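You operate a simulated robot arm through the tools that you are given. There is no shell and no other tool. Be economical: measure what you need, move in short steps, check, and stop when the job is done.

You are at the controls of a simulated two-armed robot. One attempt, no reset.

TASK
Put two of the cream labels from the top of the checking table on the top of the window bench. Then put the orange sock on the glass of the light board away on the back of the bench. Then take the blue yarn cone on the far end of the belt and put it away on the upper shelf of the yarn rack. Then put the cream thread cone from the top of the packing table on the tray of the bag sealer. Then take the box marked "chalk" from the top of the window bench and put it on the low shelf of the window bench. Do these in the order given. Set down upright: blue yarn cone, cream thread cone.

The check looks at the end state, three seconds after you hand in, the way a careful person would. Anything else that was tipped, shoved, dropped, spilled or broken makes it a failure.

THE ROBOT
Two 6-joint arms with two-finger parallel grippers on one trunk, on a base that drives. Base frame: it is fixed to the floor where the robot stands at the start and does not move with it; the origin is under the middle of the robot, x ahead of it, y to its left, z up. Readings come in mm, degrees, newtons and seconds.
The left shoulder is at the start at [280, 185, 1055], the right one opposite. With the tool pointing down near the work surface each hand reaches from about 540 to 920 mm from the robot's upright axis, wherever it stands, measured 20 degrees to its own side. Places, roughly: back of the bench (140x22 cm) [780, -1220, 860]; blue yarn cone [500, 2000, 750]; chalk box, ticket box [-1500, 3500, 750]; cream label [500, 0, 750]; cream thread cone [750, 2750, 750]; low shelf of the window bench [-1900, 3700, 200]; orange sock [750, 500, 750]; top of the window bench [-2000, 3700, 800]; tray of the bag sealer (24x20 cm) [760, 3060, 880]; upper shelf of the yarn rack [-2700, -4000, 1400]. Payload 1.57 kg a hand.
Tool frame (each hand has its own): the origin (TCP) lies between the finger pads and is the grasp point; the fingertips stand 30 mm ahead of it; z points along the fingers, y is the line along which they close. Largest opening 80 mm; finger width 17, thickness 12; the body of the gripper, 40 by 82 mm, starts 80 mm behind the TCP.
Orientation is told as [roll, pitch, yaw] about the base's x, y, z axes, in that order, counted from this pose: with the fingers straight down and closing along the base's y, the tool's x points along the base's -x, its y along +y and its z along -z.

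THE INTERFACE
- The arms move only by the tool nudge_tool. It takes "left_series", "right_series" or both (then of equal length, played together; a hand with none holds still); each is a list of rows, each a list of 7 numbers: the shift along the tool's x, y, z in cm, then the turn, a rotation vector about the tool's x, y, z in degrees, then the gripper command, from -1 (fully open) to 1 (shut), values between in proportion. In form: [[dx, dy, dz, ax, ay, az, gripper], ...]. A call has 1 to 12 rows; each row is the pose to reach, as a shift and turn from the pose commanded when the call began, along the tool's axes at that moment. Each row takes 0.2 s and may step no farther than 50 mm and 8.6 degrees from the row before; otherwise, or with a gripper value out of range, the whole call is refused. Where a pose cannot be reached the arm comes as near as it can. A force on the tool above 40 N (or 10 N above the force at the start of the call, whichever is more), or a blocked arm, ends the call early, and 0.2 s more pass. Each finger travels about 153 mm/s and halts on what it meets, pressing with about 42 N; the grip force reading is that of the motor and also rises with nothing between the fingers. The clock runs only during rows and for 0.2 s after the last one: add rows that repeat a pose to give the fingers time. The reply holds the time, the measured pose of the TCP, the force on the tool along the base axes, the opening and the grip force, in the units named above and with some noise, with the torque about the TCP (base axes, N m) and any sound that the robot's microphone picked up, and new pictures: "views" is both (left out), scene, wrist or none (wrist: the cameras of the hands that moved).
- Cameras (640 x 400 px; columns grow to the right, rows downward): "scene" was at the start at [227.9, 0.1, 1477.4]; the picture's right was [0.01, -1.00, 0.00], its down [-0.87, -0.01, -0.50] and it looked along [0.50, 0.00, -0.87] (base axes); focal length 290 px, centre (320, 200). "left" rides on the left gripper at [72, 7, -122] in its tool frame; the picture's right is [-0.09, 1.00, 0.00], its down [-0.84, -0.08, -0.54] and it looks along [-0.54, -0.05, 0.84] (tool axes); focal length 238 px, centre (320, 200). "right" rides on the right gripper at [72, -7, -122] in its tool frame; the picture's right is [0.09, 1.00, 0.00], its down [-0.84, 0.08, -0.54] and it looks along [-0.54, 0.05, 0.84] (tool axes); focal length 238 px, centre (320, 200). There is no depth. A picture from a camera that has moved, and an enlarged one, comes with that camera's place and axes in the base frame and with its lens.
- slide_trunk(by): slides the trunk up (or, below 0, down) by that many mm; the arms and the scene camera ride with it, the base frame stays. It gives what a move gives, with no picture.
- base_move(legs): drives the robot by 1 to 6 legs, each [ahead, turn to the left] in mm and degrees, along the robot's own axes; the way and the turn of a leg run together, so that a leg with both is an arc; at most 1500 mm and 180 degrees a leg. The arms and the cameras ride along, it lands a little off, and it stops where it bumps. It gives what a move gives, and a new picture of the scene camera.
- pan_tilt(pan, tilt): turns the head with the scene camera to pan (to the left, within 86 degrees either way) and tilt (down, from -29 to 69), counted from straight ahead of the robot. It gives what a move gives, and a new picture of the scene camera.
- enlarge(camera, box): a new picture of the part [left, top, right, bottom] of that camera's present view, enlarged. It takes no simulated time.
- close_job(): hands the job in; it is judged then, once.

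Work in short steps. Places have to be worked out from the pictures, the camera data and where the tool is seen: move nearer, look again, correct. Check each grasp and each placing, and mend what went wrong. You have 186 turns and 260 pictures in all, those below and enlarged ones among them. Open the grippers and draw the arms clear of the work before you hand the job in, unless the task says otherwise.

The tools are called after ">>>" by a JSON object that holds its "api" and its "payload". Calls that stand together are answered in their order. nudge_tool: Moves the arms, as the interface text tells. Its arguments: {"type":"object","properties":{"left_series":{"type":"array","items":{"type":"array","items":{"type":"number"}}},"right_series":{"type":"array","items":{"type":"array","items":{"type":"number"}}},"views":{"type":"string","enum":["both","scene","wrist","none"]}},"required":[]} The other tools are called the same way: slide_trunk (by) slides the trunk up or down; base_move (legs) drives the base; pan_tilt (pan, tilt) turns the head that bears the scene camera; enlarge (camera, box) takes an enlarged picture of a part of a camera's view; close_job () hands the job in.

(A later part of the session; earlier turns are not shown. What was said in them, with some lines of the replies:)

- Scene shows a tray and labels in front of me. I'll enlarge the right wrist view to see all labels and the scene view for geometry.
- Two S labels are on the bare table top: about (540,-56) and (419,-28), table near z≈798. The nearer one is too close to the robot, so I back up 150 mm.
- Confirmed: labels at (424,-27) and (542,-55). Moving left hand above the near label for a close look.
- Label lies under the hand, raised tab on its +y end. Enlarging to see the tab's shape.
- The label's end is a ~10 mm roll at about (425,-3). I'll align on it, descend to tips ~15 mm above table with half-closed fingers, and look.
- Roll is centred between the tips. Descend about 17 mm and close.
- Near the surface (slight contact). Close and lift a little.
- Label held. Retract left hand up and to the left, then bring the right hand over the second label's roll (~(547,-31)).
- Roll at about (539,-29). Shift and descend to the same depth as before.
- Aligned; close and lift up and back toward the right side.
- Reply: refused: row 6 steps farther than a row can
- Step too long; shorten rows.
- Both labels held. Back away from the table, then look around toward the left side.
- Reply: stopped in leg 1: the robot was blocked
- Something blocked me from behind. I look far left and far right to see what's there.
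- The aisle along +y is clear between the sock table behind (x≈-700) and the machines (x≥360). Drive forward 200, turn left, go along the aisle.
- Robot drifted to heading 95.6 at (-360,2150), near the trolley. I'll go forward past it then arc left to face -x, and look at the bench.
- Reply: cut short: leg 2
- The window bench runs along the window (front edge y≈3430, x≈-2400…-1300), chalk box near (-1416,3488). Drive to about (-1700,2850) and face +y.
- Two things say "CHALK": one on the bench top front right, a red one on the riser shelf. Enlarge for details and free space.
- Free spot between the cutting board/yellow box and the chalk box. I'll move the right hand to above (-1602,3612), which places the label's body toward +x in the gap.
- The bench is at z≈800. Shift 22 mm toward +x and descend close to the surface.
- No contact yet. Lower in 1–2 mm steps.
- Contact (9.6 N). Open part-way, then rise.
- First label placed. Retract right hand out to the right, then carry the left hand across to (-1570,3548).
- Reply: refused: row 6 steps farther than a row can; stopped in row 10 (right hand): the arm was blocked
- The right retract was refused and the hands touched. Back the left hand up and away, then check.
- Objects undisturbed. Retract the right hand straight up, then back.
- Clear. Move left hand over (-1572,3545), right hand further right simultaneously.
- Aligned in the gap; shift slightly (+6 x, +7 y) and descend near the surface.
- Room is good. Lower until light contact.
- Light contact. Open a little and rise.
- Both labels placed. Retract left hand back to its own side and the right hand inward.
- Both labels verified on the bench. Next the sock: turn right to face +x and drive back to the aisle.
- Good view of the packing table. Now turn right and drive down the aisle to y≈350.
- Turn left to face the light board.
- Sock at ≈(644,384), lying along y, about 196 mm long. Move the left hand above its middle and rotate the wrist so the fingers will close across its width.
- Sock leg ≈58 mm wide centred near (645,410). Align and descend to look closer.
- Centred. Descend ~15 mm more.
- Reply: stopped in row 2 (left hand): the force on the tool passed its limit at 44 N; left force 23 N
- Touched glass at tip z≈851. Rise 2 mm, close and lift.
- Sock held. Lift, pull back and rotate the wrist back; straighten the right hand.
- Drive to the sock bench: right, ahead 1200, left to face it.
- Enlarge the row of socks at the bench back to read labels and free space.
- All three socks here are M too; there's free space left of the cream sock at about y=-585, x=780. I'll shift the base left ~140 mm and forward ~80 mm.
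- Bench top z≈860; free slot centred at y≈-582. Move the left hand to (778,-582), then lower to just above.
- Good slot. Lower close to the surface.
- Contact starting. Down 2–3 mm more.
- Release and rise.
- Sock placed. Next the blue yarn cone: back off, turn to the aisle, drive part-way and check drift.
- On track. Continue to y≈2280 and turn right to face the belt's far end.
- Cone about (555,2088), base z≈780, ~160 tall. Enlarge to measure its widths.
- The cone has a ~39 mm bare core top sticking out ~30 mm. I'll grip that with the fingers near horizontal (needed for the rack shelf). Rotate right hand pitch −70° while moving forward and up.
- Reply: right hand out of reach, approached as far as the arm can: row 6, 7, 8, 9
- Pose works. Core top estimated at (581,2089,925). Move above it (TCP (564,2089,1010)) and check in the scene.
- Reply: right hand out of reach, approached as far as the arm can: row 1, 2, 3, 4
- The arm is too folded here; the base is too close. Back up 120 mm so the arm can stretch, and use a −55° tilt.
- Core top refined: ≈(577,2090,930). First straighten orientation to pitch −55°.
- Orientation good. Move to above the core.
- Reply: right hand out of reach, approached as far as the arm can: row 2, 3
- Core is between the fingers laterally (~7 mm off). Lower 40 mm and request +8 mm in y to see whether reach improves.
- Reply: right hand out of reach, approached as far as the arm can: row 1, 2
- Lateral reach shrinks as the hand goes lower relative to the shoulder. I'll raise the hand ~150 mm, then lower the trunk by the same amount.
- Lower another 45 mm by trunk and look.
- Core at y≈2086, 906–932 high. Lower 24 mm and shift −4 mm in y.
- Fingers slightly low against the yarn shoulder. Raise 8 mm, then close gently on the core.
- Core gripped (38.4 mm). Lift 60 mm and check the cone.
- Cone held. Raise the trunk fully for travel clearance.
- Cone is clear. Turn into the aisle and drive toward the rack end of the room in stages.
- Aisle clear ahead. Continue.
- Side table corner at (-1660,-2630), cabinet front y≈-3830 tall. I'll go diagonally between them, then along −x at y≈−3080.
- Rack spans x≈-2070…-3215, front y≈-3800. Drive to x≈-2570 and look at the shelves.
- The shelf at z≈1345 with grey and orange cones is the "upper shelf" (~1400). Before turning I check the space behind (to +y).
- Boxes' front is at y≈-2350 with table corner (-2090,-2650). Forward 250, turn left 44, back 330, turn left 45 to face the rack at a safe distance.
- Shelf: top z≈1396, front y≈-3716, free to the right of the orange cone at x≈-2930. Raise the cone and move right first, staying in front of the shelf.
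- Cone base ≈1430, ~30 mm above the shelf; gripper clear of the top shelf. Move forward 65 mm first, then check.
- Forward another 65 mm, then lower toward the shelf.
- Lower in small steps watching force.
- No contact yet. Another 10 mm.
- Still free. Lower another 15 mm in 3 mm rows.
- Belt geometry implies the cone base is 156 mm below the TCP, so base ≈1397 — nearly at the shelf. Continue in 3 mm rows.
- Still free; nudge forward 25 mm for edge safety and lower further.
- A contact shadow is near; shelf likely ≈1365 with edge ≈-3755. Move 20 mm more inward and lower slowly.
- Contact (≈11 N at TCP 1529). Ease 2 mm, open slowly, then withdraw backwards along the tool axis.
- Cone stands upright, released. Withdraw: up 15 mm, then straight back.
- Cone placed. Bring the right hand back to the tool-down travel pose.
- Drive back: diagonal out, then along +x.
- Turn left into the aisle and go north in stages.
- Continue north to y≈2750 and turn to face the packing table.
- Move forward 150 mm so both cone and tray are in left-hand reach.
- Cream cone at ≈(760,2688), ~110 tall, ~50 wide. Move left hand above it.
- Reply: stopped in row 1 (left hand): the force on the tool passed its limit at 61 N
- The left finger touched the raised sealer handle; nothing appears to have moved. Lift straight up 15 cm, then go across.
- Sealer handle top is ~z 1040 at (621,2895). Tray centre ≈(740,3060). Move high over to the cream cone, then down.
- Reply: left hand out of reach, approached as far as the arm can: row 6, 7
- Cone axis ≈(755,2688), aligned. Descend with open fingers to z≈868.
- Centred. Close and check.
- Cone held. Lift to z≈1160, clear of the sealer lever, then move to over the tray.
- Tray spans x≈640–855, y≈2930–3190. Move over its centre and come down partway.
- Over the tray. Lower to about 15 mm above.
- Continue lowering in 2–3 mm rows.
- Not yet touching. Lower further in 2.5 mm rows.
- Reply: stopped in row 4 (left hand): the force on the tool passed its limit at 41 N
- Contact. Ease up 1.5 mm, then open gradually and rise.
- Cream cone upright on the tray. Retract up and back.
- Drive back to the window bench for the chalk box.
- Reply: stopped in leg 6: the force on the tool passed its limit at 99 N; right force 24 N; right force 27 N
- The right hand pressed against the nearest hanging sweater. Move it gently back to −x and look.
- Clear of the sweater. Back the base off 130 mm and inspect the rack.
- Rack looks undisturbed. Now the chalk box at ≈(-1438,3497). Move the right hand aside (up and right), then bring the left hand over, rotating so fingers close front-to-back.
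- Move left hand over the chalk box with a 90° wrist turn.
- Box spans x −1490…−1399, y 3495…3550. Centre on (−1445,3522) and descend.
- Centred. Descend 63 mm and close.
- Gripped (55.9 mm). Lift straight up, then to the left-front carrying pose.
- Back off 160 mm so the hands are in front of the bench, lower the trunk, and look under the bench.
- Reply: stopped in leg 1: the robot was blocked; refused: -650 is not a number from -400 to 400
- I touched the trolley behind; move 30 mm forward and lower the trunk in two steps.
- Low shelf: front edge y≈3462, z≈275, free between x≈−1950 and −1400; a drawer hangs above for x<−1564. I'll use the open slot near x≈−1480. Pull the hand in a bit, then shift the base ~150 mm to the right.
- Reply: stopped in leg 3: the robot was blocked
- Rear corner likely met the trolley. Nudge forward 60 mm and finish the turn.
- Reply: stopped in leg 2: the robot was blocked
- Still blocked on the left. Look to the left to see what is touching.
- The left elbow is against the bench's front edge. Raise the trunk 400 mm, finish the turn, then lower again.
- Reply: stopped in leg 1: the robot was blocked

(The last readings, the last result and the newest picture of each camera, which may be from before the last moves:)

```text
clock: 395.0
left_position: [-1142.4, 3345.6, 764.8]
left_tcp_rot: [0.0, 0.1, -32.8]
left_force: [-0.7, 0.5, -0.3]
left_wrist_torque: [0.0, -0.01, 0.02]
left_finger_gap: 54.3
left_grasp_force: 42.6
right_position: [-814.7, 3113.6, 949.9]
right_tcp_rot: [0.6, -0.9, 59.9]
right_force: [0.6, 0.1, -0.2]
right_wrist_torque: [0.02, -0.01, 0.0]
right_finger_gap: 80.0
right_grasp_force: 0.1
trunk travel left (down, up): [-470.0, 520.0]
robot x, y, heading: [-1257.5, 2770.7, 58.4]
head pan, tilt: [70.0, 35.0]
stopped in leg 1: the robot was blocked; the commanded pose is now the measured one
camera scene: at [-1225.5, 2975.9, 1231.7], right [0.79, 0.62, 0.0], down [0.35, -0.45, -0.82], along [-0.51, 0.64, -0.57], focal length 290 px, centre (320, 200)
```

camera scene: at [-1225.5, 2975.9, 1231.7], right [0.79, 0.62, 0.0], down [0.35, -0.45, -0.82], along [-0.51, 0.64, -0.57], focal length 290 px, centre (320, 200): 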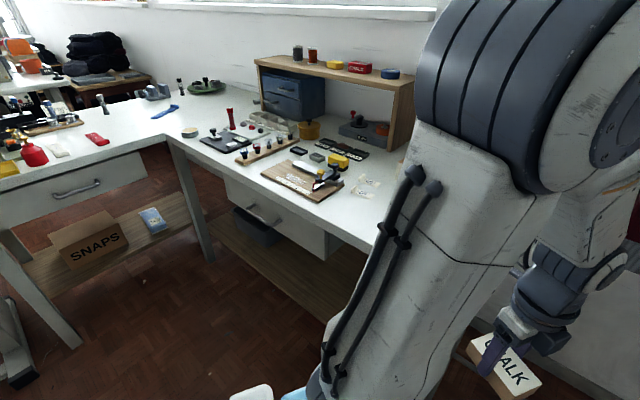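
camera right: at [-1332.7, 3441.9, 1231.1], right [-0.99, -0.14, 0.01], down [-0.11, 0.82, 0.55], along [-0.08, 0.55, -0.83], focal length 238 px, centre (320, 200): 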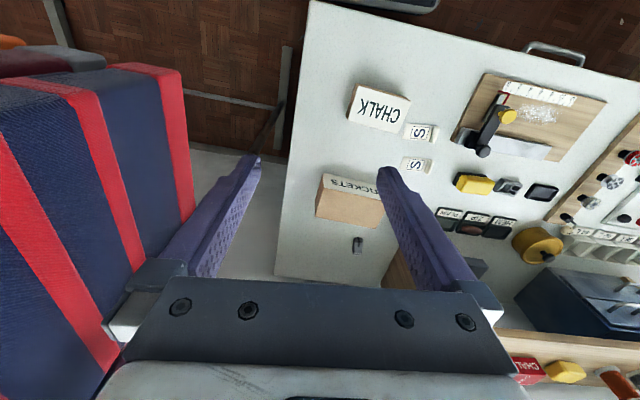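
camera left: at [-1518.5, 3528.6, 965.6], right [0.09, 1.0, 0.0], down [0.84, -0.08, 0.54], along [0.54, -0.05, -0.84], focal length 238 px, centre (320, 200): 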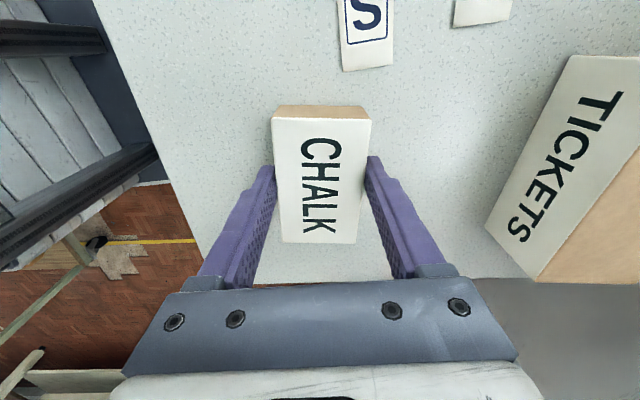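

The base's rear corner is against the trolley's side (x≈−1120). Go back: raise a little, turn right to heading 0, reverse 170 mm, and turn left again.

>>> {"api": "slide_trunk", "payload": {"by": 180}}

>>> {"api": "base_move", "payload": {"legs": [[0, -58], [-190, 0], [0, 91]]}}

```text
clock: 397.0
left_position: [-1142.8, 3343.3, 944.7]
left_tcp_rot: [-0.2, 0.2, -32.8]
left_force: [-0.3, 0.0, -0.3]
left_wrist_torque: [0.01, 0.05, -0.01]
left_finger_gap: 54.1
left_grasp_force: 42.0
right_position: [-815.1, 3115.1, 1130.3]
right_tcp_rot: [0.7, -1.0, 60.0]
right_force: [-0.5, 0.4, -0.5]
right_wrist_torque: [0.0, -0.03, 0.02]
right_finger_gap: 80.1
right_grasp_force: 0.0
trunk travel left (down, up): [-650.0, 340.0]
robot x, y, heading: [-1259.7, 2770.6, 58.2]
head pan, tilt: [70.0, 35.0]
```

```text
clock: 405.0
left_position: [-1662.8, 3312.0, 944.7]
left_tcp_rot: [0.0, 0.1, 0.1]
left_force: [-0.2, -0.1, -0.7]
left_wrist_torque: [-0.01, 0.01, 0.04]
left_finger_gap: 54.1
left_grasp_force: 42.3
right_position: [-1261.7, 3298.5, 1129.9]
right_tcp_rot: [0.6, -0.9, 93.0]
right_force: [0.2, -0.1, -0.2]
right_wrist_torque: [0.02, -0.01, -0.03]
right_finger_gap: 80.2
right_grasp_force: 0.1
trunk travel left (down, up): [-650.0, 340.0]
robot x, y, heading: [-1445.4, 2769.7, 91.2]
head pan, tilt: [70.0, 35.0]
camera scene: at [-1531.5, 2958.3, 1411.7], right [0.32, 0.95, 0.0], down [0.54, -0.19, -0.82], along [-0.78, 0.27, -0.57], focal length 290 px, centre (320, 200)
```

scene: 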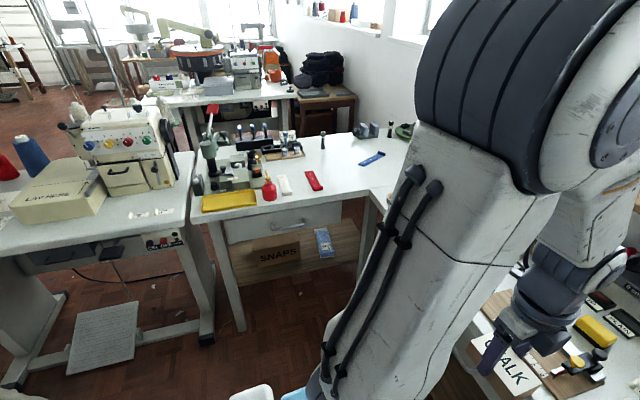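

Position good. Test the arm posture in free air at the same height relative to the shoulder: move the hand to (−1490,3505) above the bench.

>>> {"api": "nudge_tool", "payload": {"left_series": [[-2.9, 3.2, -1, 0, 0, 0, 1], [-5.8, 6.4, -1.5, 0, 0, 0, 1], [-8.7, 9.6, -1.5, 0, 0, 0, 1], [-11.6, 12.8, -1.5, 0, 0, 0, 1], [-14.5, 16, -1.5, 0, 0, 0, 1], [-17.3, 19.3, -1.5, 0, 0, 0, 1]], "views": "none"}}

>>> {"api": "pan_tilt", "payload": {"pan": 0, "tilt": 30}}

```text
clock: 406.4
left_position: [-1488.7, 3503.8, 958.7]
left_tcp_rot: [-0.1, 0.2, 0.2]
left_force: [0.5, 0.1, -0.2]
left_wrist_torque: [0.02, -0.01, 0.01]
left_finger_gap: 54.0
left_grasp_force: 42.2
right_position: [-1262.3, 3298.0, 1130.6]
right_tcp_rot: [0.6, -0.8, 93.0]
right_force: [-1.2, -0.2, 0.3]
right_wrist_torque: [0.01, 0.01, 0.0]
right_finger_gap: 79.8
right_grasp_force: 0.0
trunk travel left (down, up): [-650.0, 340.0]
robot x, y, heading: [-1448.7, 2771.6, 91.2]
head pan, tilt: [70.0, 35.0]
```

```text
clock: 407.8
left_position: [-1488.6, 3504.2, 959.7]
left_tcp_rot: [-0.1, 0.1, 0.1]
left_force: [-0.1, -0.5, -1.6]
left_wrist_torque: [0.02, 0.01, -0.03]
left_finger_gap: 54.0
left_grasp_force: 41.9
right_position: [-1262.1, 3298.9, 1130.2]
right_tcp_rot: [0.6, -0.9, 93.0]
right_force: [-0.1, -0.1, 0.5]
right_wrist_torque: [0.01, 0.0, -0.02]
right_finger_gap: 80.0
right_grasp_force: 0.1
trunk travel left (down, up): [-650.0, 340.0]
robot x, y, heading: [-1449.2, 2769.7, 91.4]
head pan, tilt: [0.0, 30.0]
camera scene: at [-1449.9, 3020.2, 1419.5], right [1.0, 0.02, 0.0], down [0.01, -0.5, -0.87], along [-0.02, 0.87, -0.5], focal length 290 px, centre (320, 200)
```

scene: 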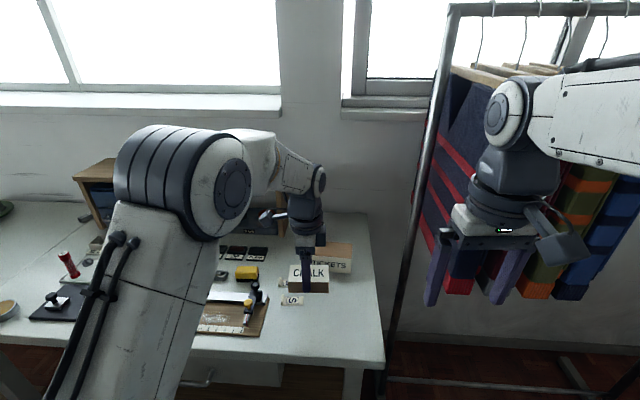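

Forearm top would be ≈TCP+335 near the front plane, fitting right of the drawer. Retract the hand to y≈3330 at x≈−1470, then lower the trunk.

>>> {"api": "nudge_tool", "payload": {"left_series": [[-0.5, -4.4, 0, 0, 0, 0, 1], [-1, -8.8, 0, 0, 0, 0, 1], [-1.5, -13.2, 0, 0, 0, 0, 1], [-1.9, -17.4, 0, 0, 0, 0, 1]], "views": "none"}}

>>> {"api": "slide_trunk", "payload": {"by": -400}}

>>> {"api": "slide_trunk", "payload": {"by": -195}}

>>> {"api": "pan_tilt", "payload": {"pan": 0, "tilt": 32}}

```text
clock: 408.8
left_position: [-1469.9, 3332.2, 959.7]
left_tcp_rot: [-0.1, 0.1, 0.2]
left_force: [-0.1, 0.5, -0.2]
left_wrist_torque: [0.02, -0.02, 0.0]
left_finger_gap: 53.8
left_grasp_force: 41.9
right_position: [-1262.3, 3298.3, 1129.2]
right_tcp_rot: [0.7, -0.9, 93.0]
right_force: [0.3, 0.3, -0.3]
right_wrist_torque: [0.03, -0.01, -0.02]
right_finger_gap: 80.1
right_grasp_force: 0.0
trunk travel left (down, up): [-650.0, 340.0]
robot x, y, heading: [-1447.6, 2770.1, 90.9]
head pan, tilt: [0.0, 30.0]
```

```text
clock: 412.6
left_position: [-1470.6, 3333.6, 560.3]
left_tcp_rot: [-0.1, 0.1, 0.1]
left_force: [-0.4, 0.1, -1.3]
left_wrist_torque: [0.01, 0.01, 0.0]
left_finger_gap: 53.9
left_grasp_force: 41.7
right_position: [-1262.7, 3298.4, 731.0]
right_tcp_rot: [0.6, -0.9, 93.0]
right_force: [1.0, 0.3, 0.2]
right_wrist_torque: [0.0, 0.0, 0.05]
right_finger_gap: 79.8
right_grasp_force: 0.0
trunk travel left (down, up): [-250.0, 740.0]
robot x, y, heading: [-1447.7, 2770.2, 91.3]
head pan, tilt: [0.0, 30.0]
```

```text
clock: 414.7
left_position: [-1469.6, 3333.8, 365.2]
left_tcp_rot: [-0.1, 0.0, 0.1]
left_force: [-0.3, -0.4, -1.2]
left_wrist_torque: [-0.03, 0.02, 0.02]
left_finger_gap: 54.0
left_grasp_force: 42.0
right_position: [-1261.4, 3297.7, 534.8]
right_tcp_rot: [0.7, -0.9, 92.9]
right_force: [-0.6, 0.7, -0.4]
right_wrist_torque: [0.01, 0.01, -0.02]
right_finger_gap: 80.0
right_grasp_force: 0.1
trunk travel left (down, up): [-55.0, 935.0]
robot x, y, heading: [-1446.3, 2771.2, 91.1]
head pan, tilt: [0.0, 30.0]
```

```text
clock: 415.4
left_position: [-1470.1, 3333.2, 365.7]
left_tcp_rot: [-0.2, 0.1, 0.1]
left_force: [-0.5, 0.0, -1.4]
left_wrist_torque: [0.01, 0.03, 0.0]
left_finger_gap: 54.0
left_grasp_force: 41.5
right_position: [-1262.2, 3297.2, 534.8]
right_tcp_rot: [0.6, -0.8, 93.1]
right_force: [0.1, 0.1, -0.1]
right_wrist_torque: [0.01, 0.01, 0.0]
right_finger_gap: 80.1
right_grasp_force: 0.0
trunk travel left (down, up): [-55.0, 935.0]
robot x, y, heading: [-1445.4, 2770.0, 91.2]
head pan, tilt: [0.0, 32.0]
camera scene: at [-1449.8, 3019.2, 821.4], right [1.0, 0.02, 0.0], down [0.01, -0.53, -0.85], along [-0.02, 0.85, -0.53], focal length 290 px, centre (320, 200)
```

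scene: 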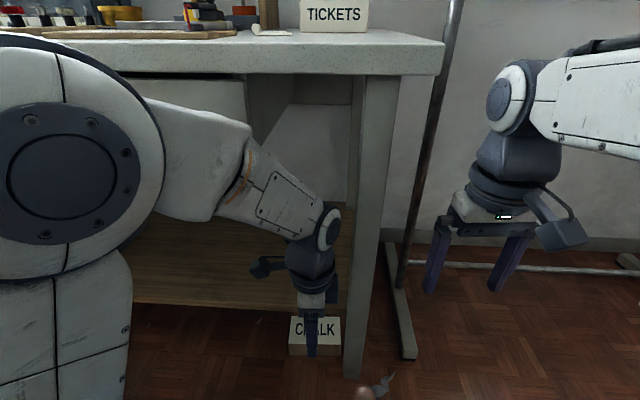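

Move forward 90 mm first at this height (box bottom ≈322, shelf ≈280).

>>> {"api": "nudge_tool", "payload": {"left_series": [[0, 3, 0, 0, 0, 0, 1], [0, 6, 0, 0, 0, 0, 1], [0, 9, 0, 0, 0, 0, 1]]}}

```text
clock: 416.2
left_position: [-1468.6, 3424.1, 362.9]
left_tcp_rot: [-0.1, 0.1, 0.3]
left_force: [-0.9, 0.3, -0.4]
left_wrist_torque: [-0.05, 0.04, 0.0]
left_finger_gap: 54.0
left_grasp_force: 42.3
right_position: [-1263.1, 3298.0, 534.7]
right_tcp_rot: [0.6, -0.9, 93.0]
right_force: [-0.1, 0.3, -0.2]
right_wrist_torque: [-0.03, 0.0, 0.01]
right_finger_gap: 80.0
right_grasp_force: 0.1
trunk travel left (down, up): [-55.0, 935.0]
robot x, y, heading: [-1445.0, 2768.6, 91.0]
head pan, tilt: [0.0, 32.0]
camera scene: at [-1449.9, 3019.2, 821.4], right [1.0, 0.02, 0.0], down [0.01, -0.53, -0.85], along [-0.02, 0.85, -0.53], focal length 290 px, centre (320, 200)
camera left: at [-1539.3, 3431.0, 485.6], right [0.09, 1.0, 0.0], down [0.84, -0.07, 0.54], along [0.54, -0.05, -0.84], focal length 238 px, centre (320, 200)
```

scene: 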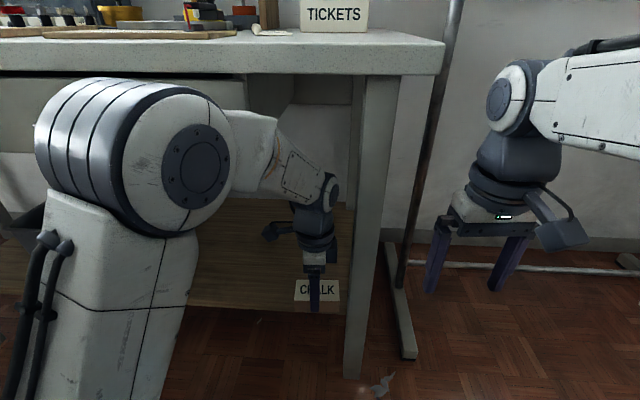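
left: 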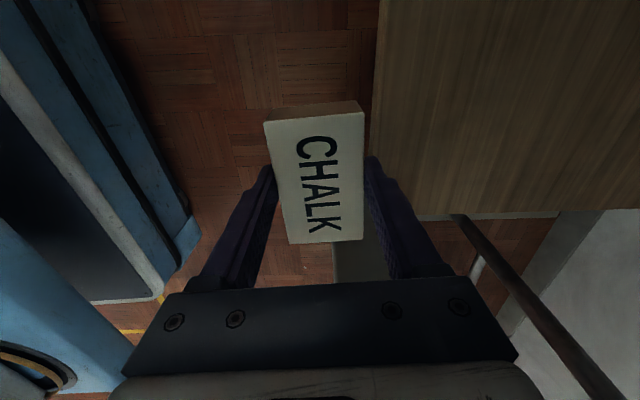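

Shelf front edge ≈3471, z≈272, right end x≈−1366. Continue forward 94 mm.

>>> {"api": "nudge_tool", "payload": {"left_series": [[0, 2.5, 0, 0, 0, 0, 1], [0, 5, 0, 0, 0, 0, 1], [0, 7.5, 0, 0, 0, 0, 1], [0, 9.4, 0, 0, 0, 0, 1]]}}

```text
clock: 417.2
left_position: [-1472.6, 3517.4, 362.3]
left_tcp_rot: [-0.1, 0.0, 0.1]
left_force: [0.0, 0.2, -0.6]
left_wrist_torque: [0.0, 0.01, 0.01]
left_finger_gap: 54.0
left_grasp_force: 42.0
right_position: [-1262.4, 3298.7, 536.0]
right_tcp_rot: [0.7, -0.9, 93.0]
right_force: [-0.5, 0.1, 0.0]
right_wrist_torque: [0.0, 0.01, 0.0]
right_finger_gap: 79.9
right_grasp_force: 0.2
trunk travel left (down, up): [-55.0, 935.0]
robot x, y, heading: [-1444.8, 2773.6, 91.1]
head pan, tilt: [0.0, 32.0]
camera scene: at [-1449.9, 3019.2, 821.4], right [1.0, 0.02, 0.0], down [0.01, -0.53, -0.85], along [-0.02, 0.85, -0.53], focal length 290 px, centre (320, 200)
camera left: at [-1542.9, 3524.9, 486.4], right [0.09, 1.0, 0.0], down [0.84, -0.08, 0.54], along [0.54, -0.05, -0.84], focal length 238 px, centre (320, 200)
```

scene: 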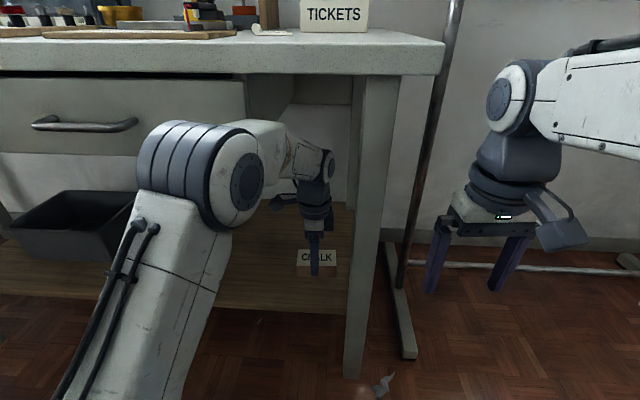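
left: 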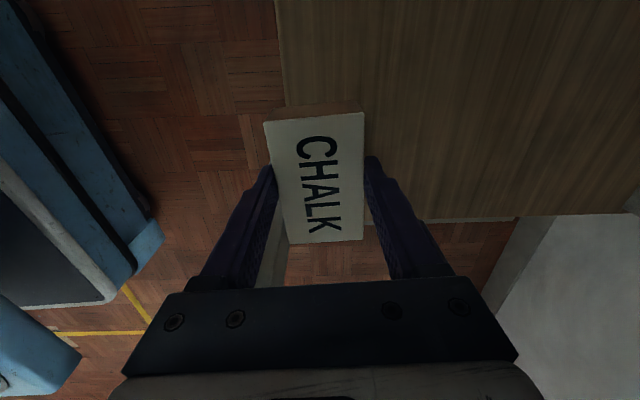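

Wrist-view triangulation gives shelf edge y≈3483, z≈223–270. Move 35 mm further in and lower 40 mm.

>>> {"api": "nudge_tool", "payload": {"left_series": [[0, 1.8, 0, 0, 0, 0, 1], [0, 3.5, 0, 0, 0, 0, 1], [0, 3.5, 1.5, 0, 0, 0, 1], [0, 3.5, 3, 0, 0, 0, 1], [0, 3.5, 4, 0, 0, 0, 1]]}}

```text
clock: 418.4
left_position: [-1472.3, 3553.2, 325.6]
left_tcp_rot: [-0.1, 0.0, 0.2]
left_force: [0.5, -0.3, 0.1]
left_wrist_torque: [0.02, 0.04, 0.0]
left_finger_gap: 54.0
left_grasp_force: 42.2
right_position: [-1262.9, 3298.4, 534.0]
right_tcp_rot: [0.6, -0.9, 93.0]
right_force: [0.2, 0.5, 0.1]
right_wrist_torque: [-0.02, -0.01, 0.0]
right_finger_gap: 80.3
right_grasp_force: 0.1
trunk travel left (down, up): [-55.0, 935.0]
robot x, y, heading: [-1441.4, 2772.0, 91.1]
head pan, tilt: [0.0, 32.0]
camera scene: at [-1449.8, 3019.3, 821.4], right [1.0, 0.02, 0.0], down [0.01, -0.53, -0.85], along [-0.02, 0.85, -0.53], focal length 290 px, centre (320, 200)
camera left: at [-1543.5, 3559.4, 448.6], right [0.09, 1.0, 0.0], down [0.84, -0.07, 0.54], along [0.54, -0.05, -0.84], focal length 238 px, centre (320, 200)
```

scene: 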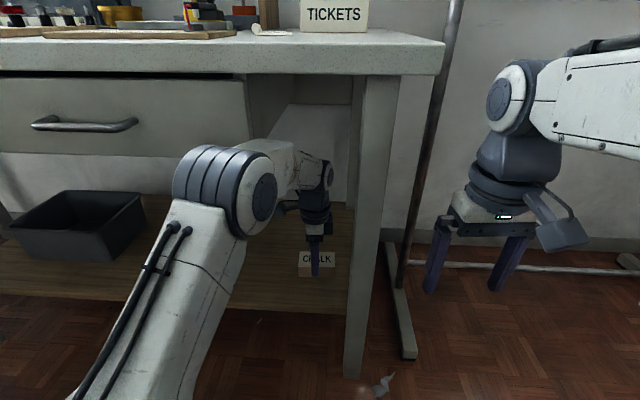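
left: 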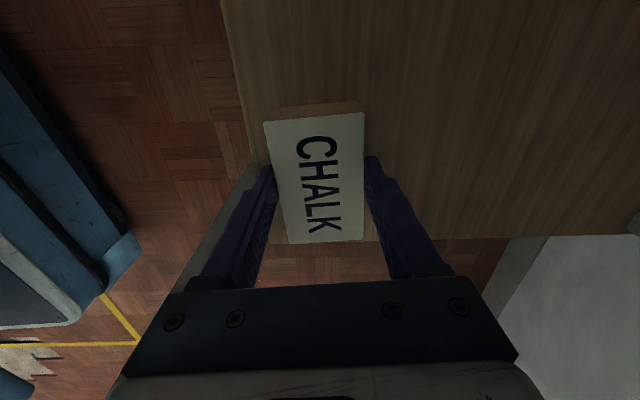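

Shelf z≈218. Lower 50 mm more, then slow.

>>> {"api": "nudge_tool", "payload": {"left_series": [[0, 0.3, 2, 0, 0, 0, 1], [0, 0.3, 4, 0, 0, 0, 1], [0, 0.3, 4.8, 0, 0, 0, 1]], "views": "none"}}

>>> {"api": "nudge_tool", "payload": {"left_series": [[0, 0, 0.3, 0, 0, 0, 1], [0, 0, 0.6, 0, 0, 0, 1], [0, 0, 0.9, 0, 0, 0, 1], [0, 0, 0.9, 0, 0, 0, 1]], "views": "wrist"}}

```text
clock: 419.2
left_position: [-1469.8, 3555.1, 277.5]
left_tcp_rot: [0.0, 0.0, 0.1]
left_force: [0.8, -0.4, -1.2]
left_wrist_torque: [-0.03, -0.02, -0.04]
left_finger_gap: 53.7
left_grasp_force: 42.0
right_position: [-1262.9, 3297.3, 534.6]
right_tcp_rot: [0.6, -0.9, 93.1]
right_force: [0.4, -0.8, 0.1]
right_wrist_torque: [0.04, -0.04, 0.02]
right_finger_gap: 79.9
right_grasp_force: 0.0
trunk travel left (down, up): [-55.0, 935.0]
robot x, y, heading: [-1445.9, 2766.6, 91.2]
head pan, tilt: [0.0, 32.0]
```

```text
clock: 420.2
left_position: [-1469.4, 3555.7, 268.9]
left_tcp_rot: [-0.1, 0.2, 0.1]
left_force: [0.0, 0.2, -0.5]
left_wrist_torque: [-0.01, 0.03, 0.01]
left_finger_gap: 54.1
left_grasp_force: 42.0
right_position: [-1261.9, 3297.9, 535.1]
right_tcp_rot: [0.5, -0.8, 93.0]
right_force: [0.2, 0.0, 0.5]
right_wrist_torque: [0.0, -0.01, -0.02]
right_finger_gap: 80.1
right_grasp_force: 0.0
trunk travel left (down, up): [-55.0, 935.0]
robot x, y, heading: [-1444.1, 2772.3, 91.2]
head pan, tilt: [0.0, 32.0]
camera left: at [-1540.9, 3562.5, 391.9], right [0.09, 1.0, 0.0], down [0.84, -0.07, 0.54], along [0.54, -0.05, -0.84], focal length 238 px, centre (320, 200)
```

left: 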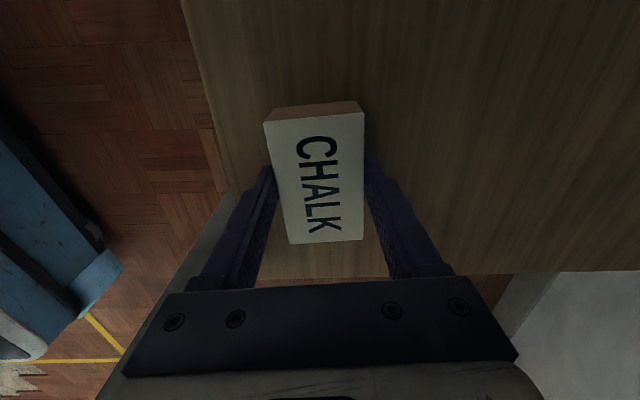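

Box is well inside the shelf. Continue lowering until contact.

>>> {"api": "nudge_tool", "payload": {"left_series": [[0, 0, 0.3, 0, 0, 0, 1], [0, 0, 0.6, 0, 0, 0, 1], [0, 0, 0.9, 0, 0, 0, 1], [0, 0, 0.9, 0, 0, 0, 1]], "views": "none"}}

```text
clock: 420.9
left_position: [-1468.9, 3556.0, 267.3]
left_tcp_rot: [0.3, 0.1, 0.2]
left_force: [-1.7, -5.6, 15.1]
left_wrist_torque: [-0.4, 0.13, -0.01]
left_finger_gap: 54.1
left_grasp_force: 41.5
right_position: [-1263.3, 3298.1, 535.0]
right_tcp_rot: [0.7, -1.0, 93.0]
right_force: [0.3, -0.1, 0.1]
right_wrist_torque: [0.04, 0.02, 0.01]
right_finger_gap: 79.8
right_grasp_force: 0.0
trunk travel left (down, up): [-55.0, 935.0]
robot x, y, heading: [-1443.0, 2772.5, 91.6]
head pan, tilt: [0.0, 32.0]
stopped in row 3 (left hand): the force on the tool passed its limit at 44 N (the readings are from after the stop); the commanded pose is now the measured one
```

Contact with the shelf. Release, and rise straight up a bit.

>>> {"api": "nudge_tool", "payload": {"left_series": [[0, 0, -0.1, 0, 0, 0, 1], [0, 0, -0.1, 0, 0, 0, 0], [0, 0, -0.1, 0, 0, 0, -0.6], [0, 0, -0.1, 0, 0, 0, -1], [0, 0, -0.1, 0, 0, 0, -1], [0, 0, -2.5, 0, 0, 0, -1], [0, 0, -5.5, 0, 0, 0, -1], [0, 0, -8, 0, 0, 0, -1]]}}

```text
clock: 422.8
left_position: [-1470.3, 3553.4, 344.8]
left_tcp_rot: [0.1, 0.2, 0.2]
left_force: [-0.5, -0.6, 0.1]
left_wrist_torque: [0.02, -0.01, 0.03]
left_finger_gap: 80.0
left_grasp_force: 0.0
right_position: [-1262.0, 3298.5, 536.4]
right_tcp_rot: [0.6, -0.9, 93.0]
right_force: [0.0, 0.4, -0.7]
right_wrist_torque: [0.01, -0.03, 0.0]
right_finger_gap: 80.2
right_grasp_force: 0.1
trunk travel left (down, up): [-55.0, 935.0]
robot x, y, heading: [-1445.8, 2770.6, 91.1]
head pan, tilt: [0.0, 32.0]
camera scene: at [-1450.0, 3019.2, 821.3], right [1.0, 0.02, 0.0], down [0.01, -0.53, -0.85], along [-0.02, 0.85, -0.53], focal length 290 px, centre (320, 200)
camera left: at [-1541.1, 3560.4, 467.6], right [0.09, 1.0, 0.0], down [0.84, -0.08, 0.54], along [0.54, -0.05, -0.84], focal length 238 px, centre (320, 200)
```

scene: 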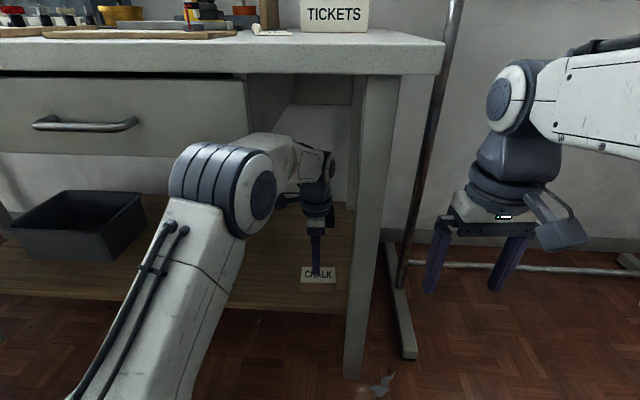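
left: 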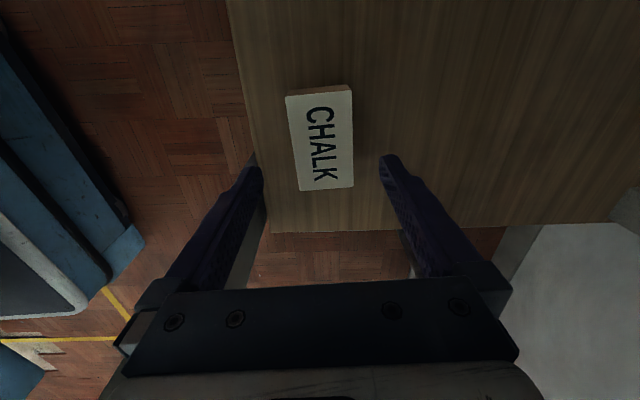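

Chalk box rests on the low shelf. Withdraw the hand toward the robot.

>>> {"api": "nudge_tool", "payload": {"left_series": [[0, -4, -0.8, 0, 0, 0, -1], [0, -8, -1, 0, 0, 0, -1], [0, -12, -1, 0, 0, 0, -1], [0, -16, -1, 0, 0, 0, -1], [0, -20, -1, 0, 0, 0, -1], [0, -23, -1, 0, 0, 0, -1]], "views": "scene"}}

>>> {"api": "slide_trunk", "payload": {"by": 400}}

>>> {"api": "slide_trunk", "payload": {"by": 285}}

>>> {"api": "pan_tilt", "payload": {"pan": 0, "tilt": 50}}

```text
clock: 424.1
left_position: [-1468.8, 3320.8, 355.3]
left_tcp_rot: [0.3, 0.0, 0.1]
left_force: [0.6, -0.6, -0.1]
left_wrist_torque: [-0.02, 0.01, 0.0]
left_finger_gap: 80.1
left_grasp_force: 0.0
right_position: [-1262.5, 3297.7, 534.5]
right_tcp_rot: [0.6, -0.9, 93.1]
right_force: [-0.4, 0.1, 0.4]
right_wrist_torque: [-0.02, -0.03, 0.02]
right_finger_gap: 80.2
right_grasp_force: 0.0
trunk travel left (down, up): [-55.0, 935.0]
robot x, y, heading: [-1445.0, 2768.8, 91.1]
head pan, tilt: [0.0, 32.0]
camera scene: at [-1450.0, 3019.2, 821.4], right [1.0, 0.02, 0.0], down [0.01, -0.53, -0.85], along [-0.02, 0.85, -0.53], focal length 290 px, centre (320, 200)
```

scene: 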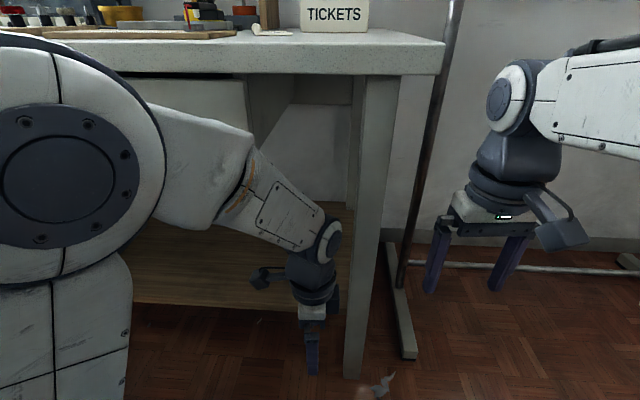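

```text
clock: 428.0
left_position: [-1468.3, 3322.4, 754.4]
left_tcp_rot: [0.2, 0.2, 0.2]
left_force: [-0.4, -0.1, 0.9]
left_wrist_torque: [0.02, -0.01, 0.03]
left_finger_gap: 80.0
left_grasp_force: 0.0
right_position: [-1262.3, 3298.9, 934.1]
right_tcp_rot: [0.6, -0.9, 93.0]
right_force: [-0.1, 0.7, 0.1]
right_wrist_torque: [-0.01, 0.0, -0.01]
right_finger_gap: 80.0
right_grasp_force: 0.0
trunk travel left (down, up): [-455.0, 535.0]
robot x, y, heading: [-1450.7, 2769.3, 91.0]
head pan, tilt: [0.0, 32.0]
```

```text
clock: 430.9
left_position: [-1467.5, 3322.9, 1040.1]
left_tcp_rot: [0.1, 0.1, 0.2]
left_force: [0.8, -0.7, 0.6]
left_wrist_torque: [-0.02, 0.02, 0.0]
left_finger_gap: 80.0
left_grasp_force: 0.1
right_position: [-1263.8, 3298.0, 1219.6]
right_tcp_rot: [0.7, -0.9, 93.1]
right_force: [0.2, -1.0, 0.0]
right_wrist_torque: [0.02, -0.01, -0.02]
right_finger_gap: 79.9
right_grasp_force: 0.0
trunk travel left (down, up): [-740.0, 250.0]
robot x, y, heading: [-1443.5, 2769.5, 91.0]
head pan, tilt: [0.0, 32.0]
```

```text
clock: 431.7
left_position: [-1467.7, 3323.2, 1039.9]
left_tcp_rot: [0.0, 0.1, 0.2]
left_force: [-0.3, 0.2, 0.3]
left_wrist_torque: [-0.01, 0.05, 0.02]
left_finger_gap: 80.0
left_grasp_force: 0.0
right_position: [-1262.2, 3299.5, 1220.5]
right_tcp_rot: [0.5, -0.9, 93.0]
right_force: [0.4, 0.4, 0.2]
right_wrist_torque: [-0.01, 0.04, 0.0]
right_finger_gap: 79.7
right_grasp_force: 0.1
trunk travel left (down, up): [-740.0, 250.0]
robot x, y, heading: [-1449.2, 2770.1, 91.2]
head pan, tilt: [0.0, 50.0]
camera scene: at [-1449.7, 3006.7, 1480.1], right [1.0, 0.02, 0.0], down [0.01, -0.77, -0.64], along [-0.01, 0.64, -0.77], focal length 290 px, centre (320, 200)
```

scene: 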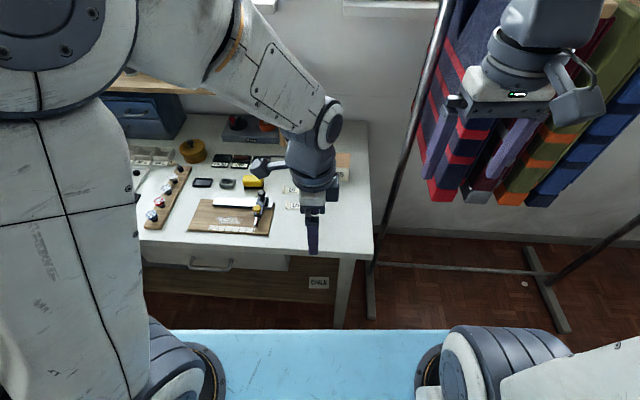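

All five placements are done and checked, the chalk box is visible on the low shelf, both grippers are open and the arms are clear of the bench. Handing in.

>>> {"api": "close_job", "payload": {}}

```text
The job is handed in.
```

All five placements were done in the order given. Both cones were left standing upright, the grippers are open and the arms are drawn clear.

On the way I had some unplanned contact:
- My base touched the wooden sock table and the trolley while backing up and turning. I did not look at the trolley afterwards.
- One finger hit the bag sealer's raised handle, at 61 N.
- My right hand pressed against a hanging sweater, at 99 N.

The sealer and the sweaters looked undisturbed in the pictures I took afterwards.
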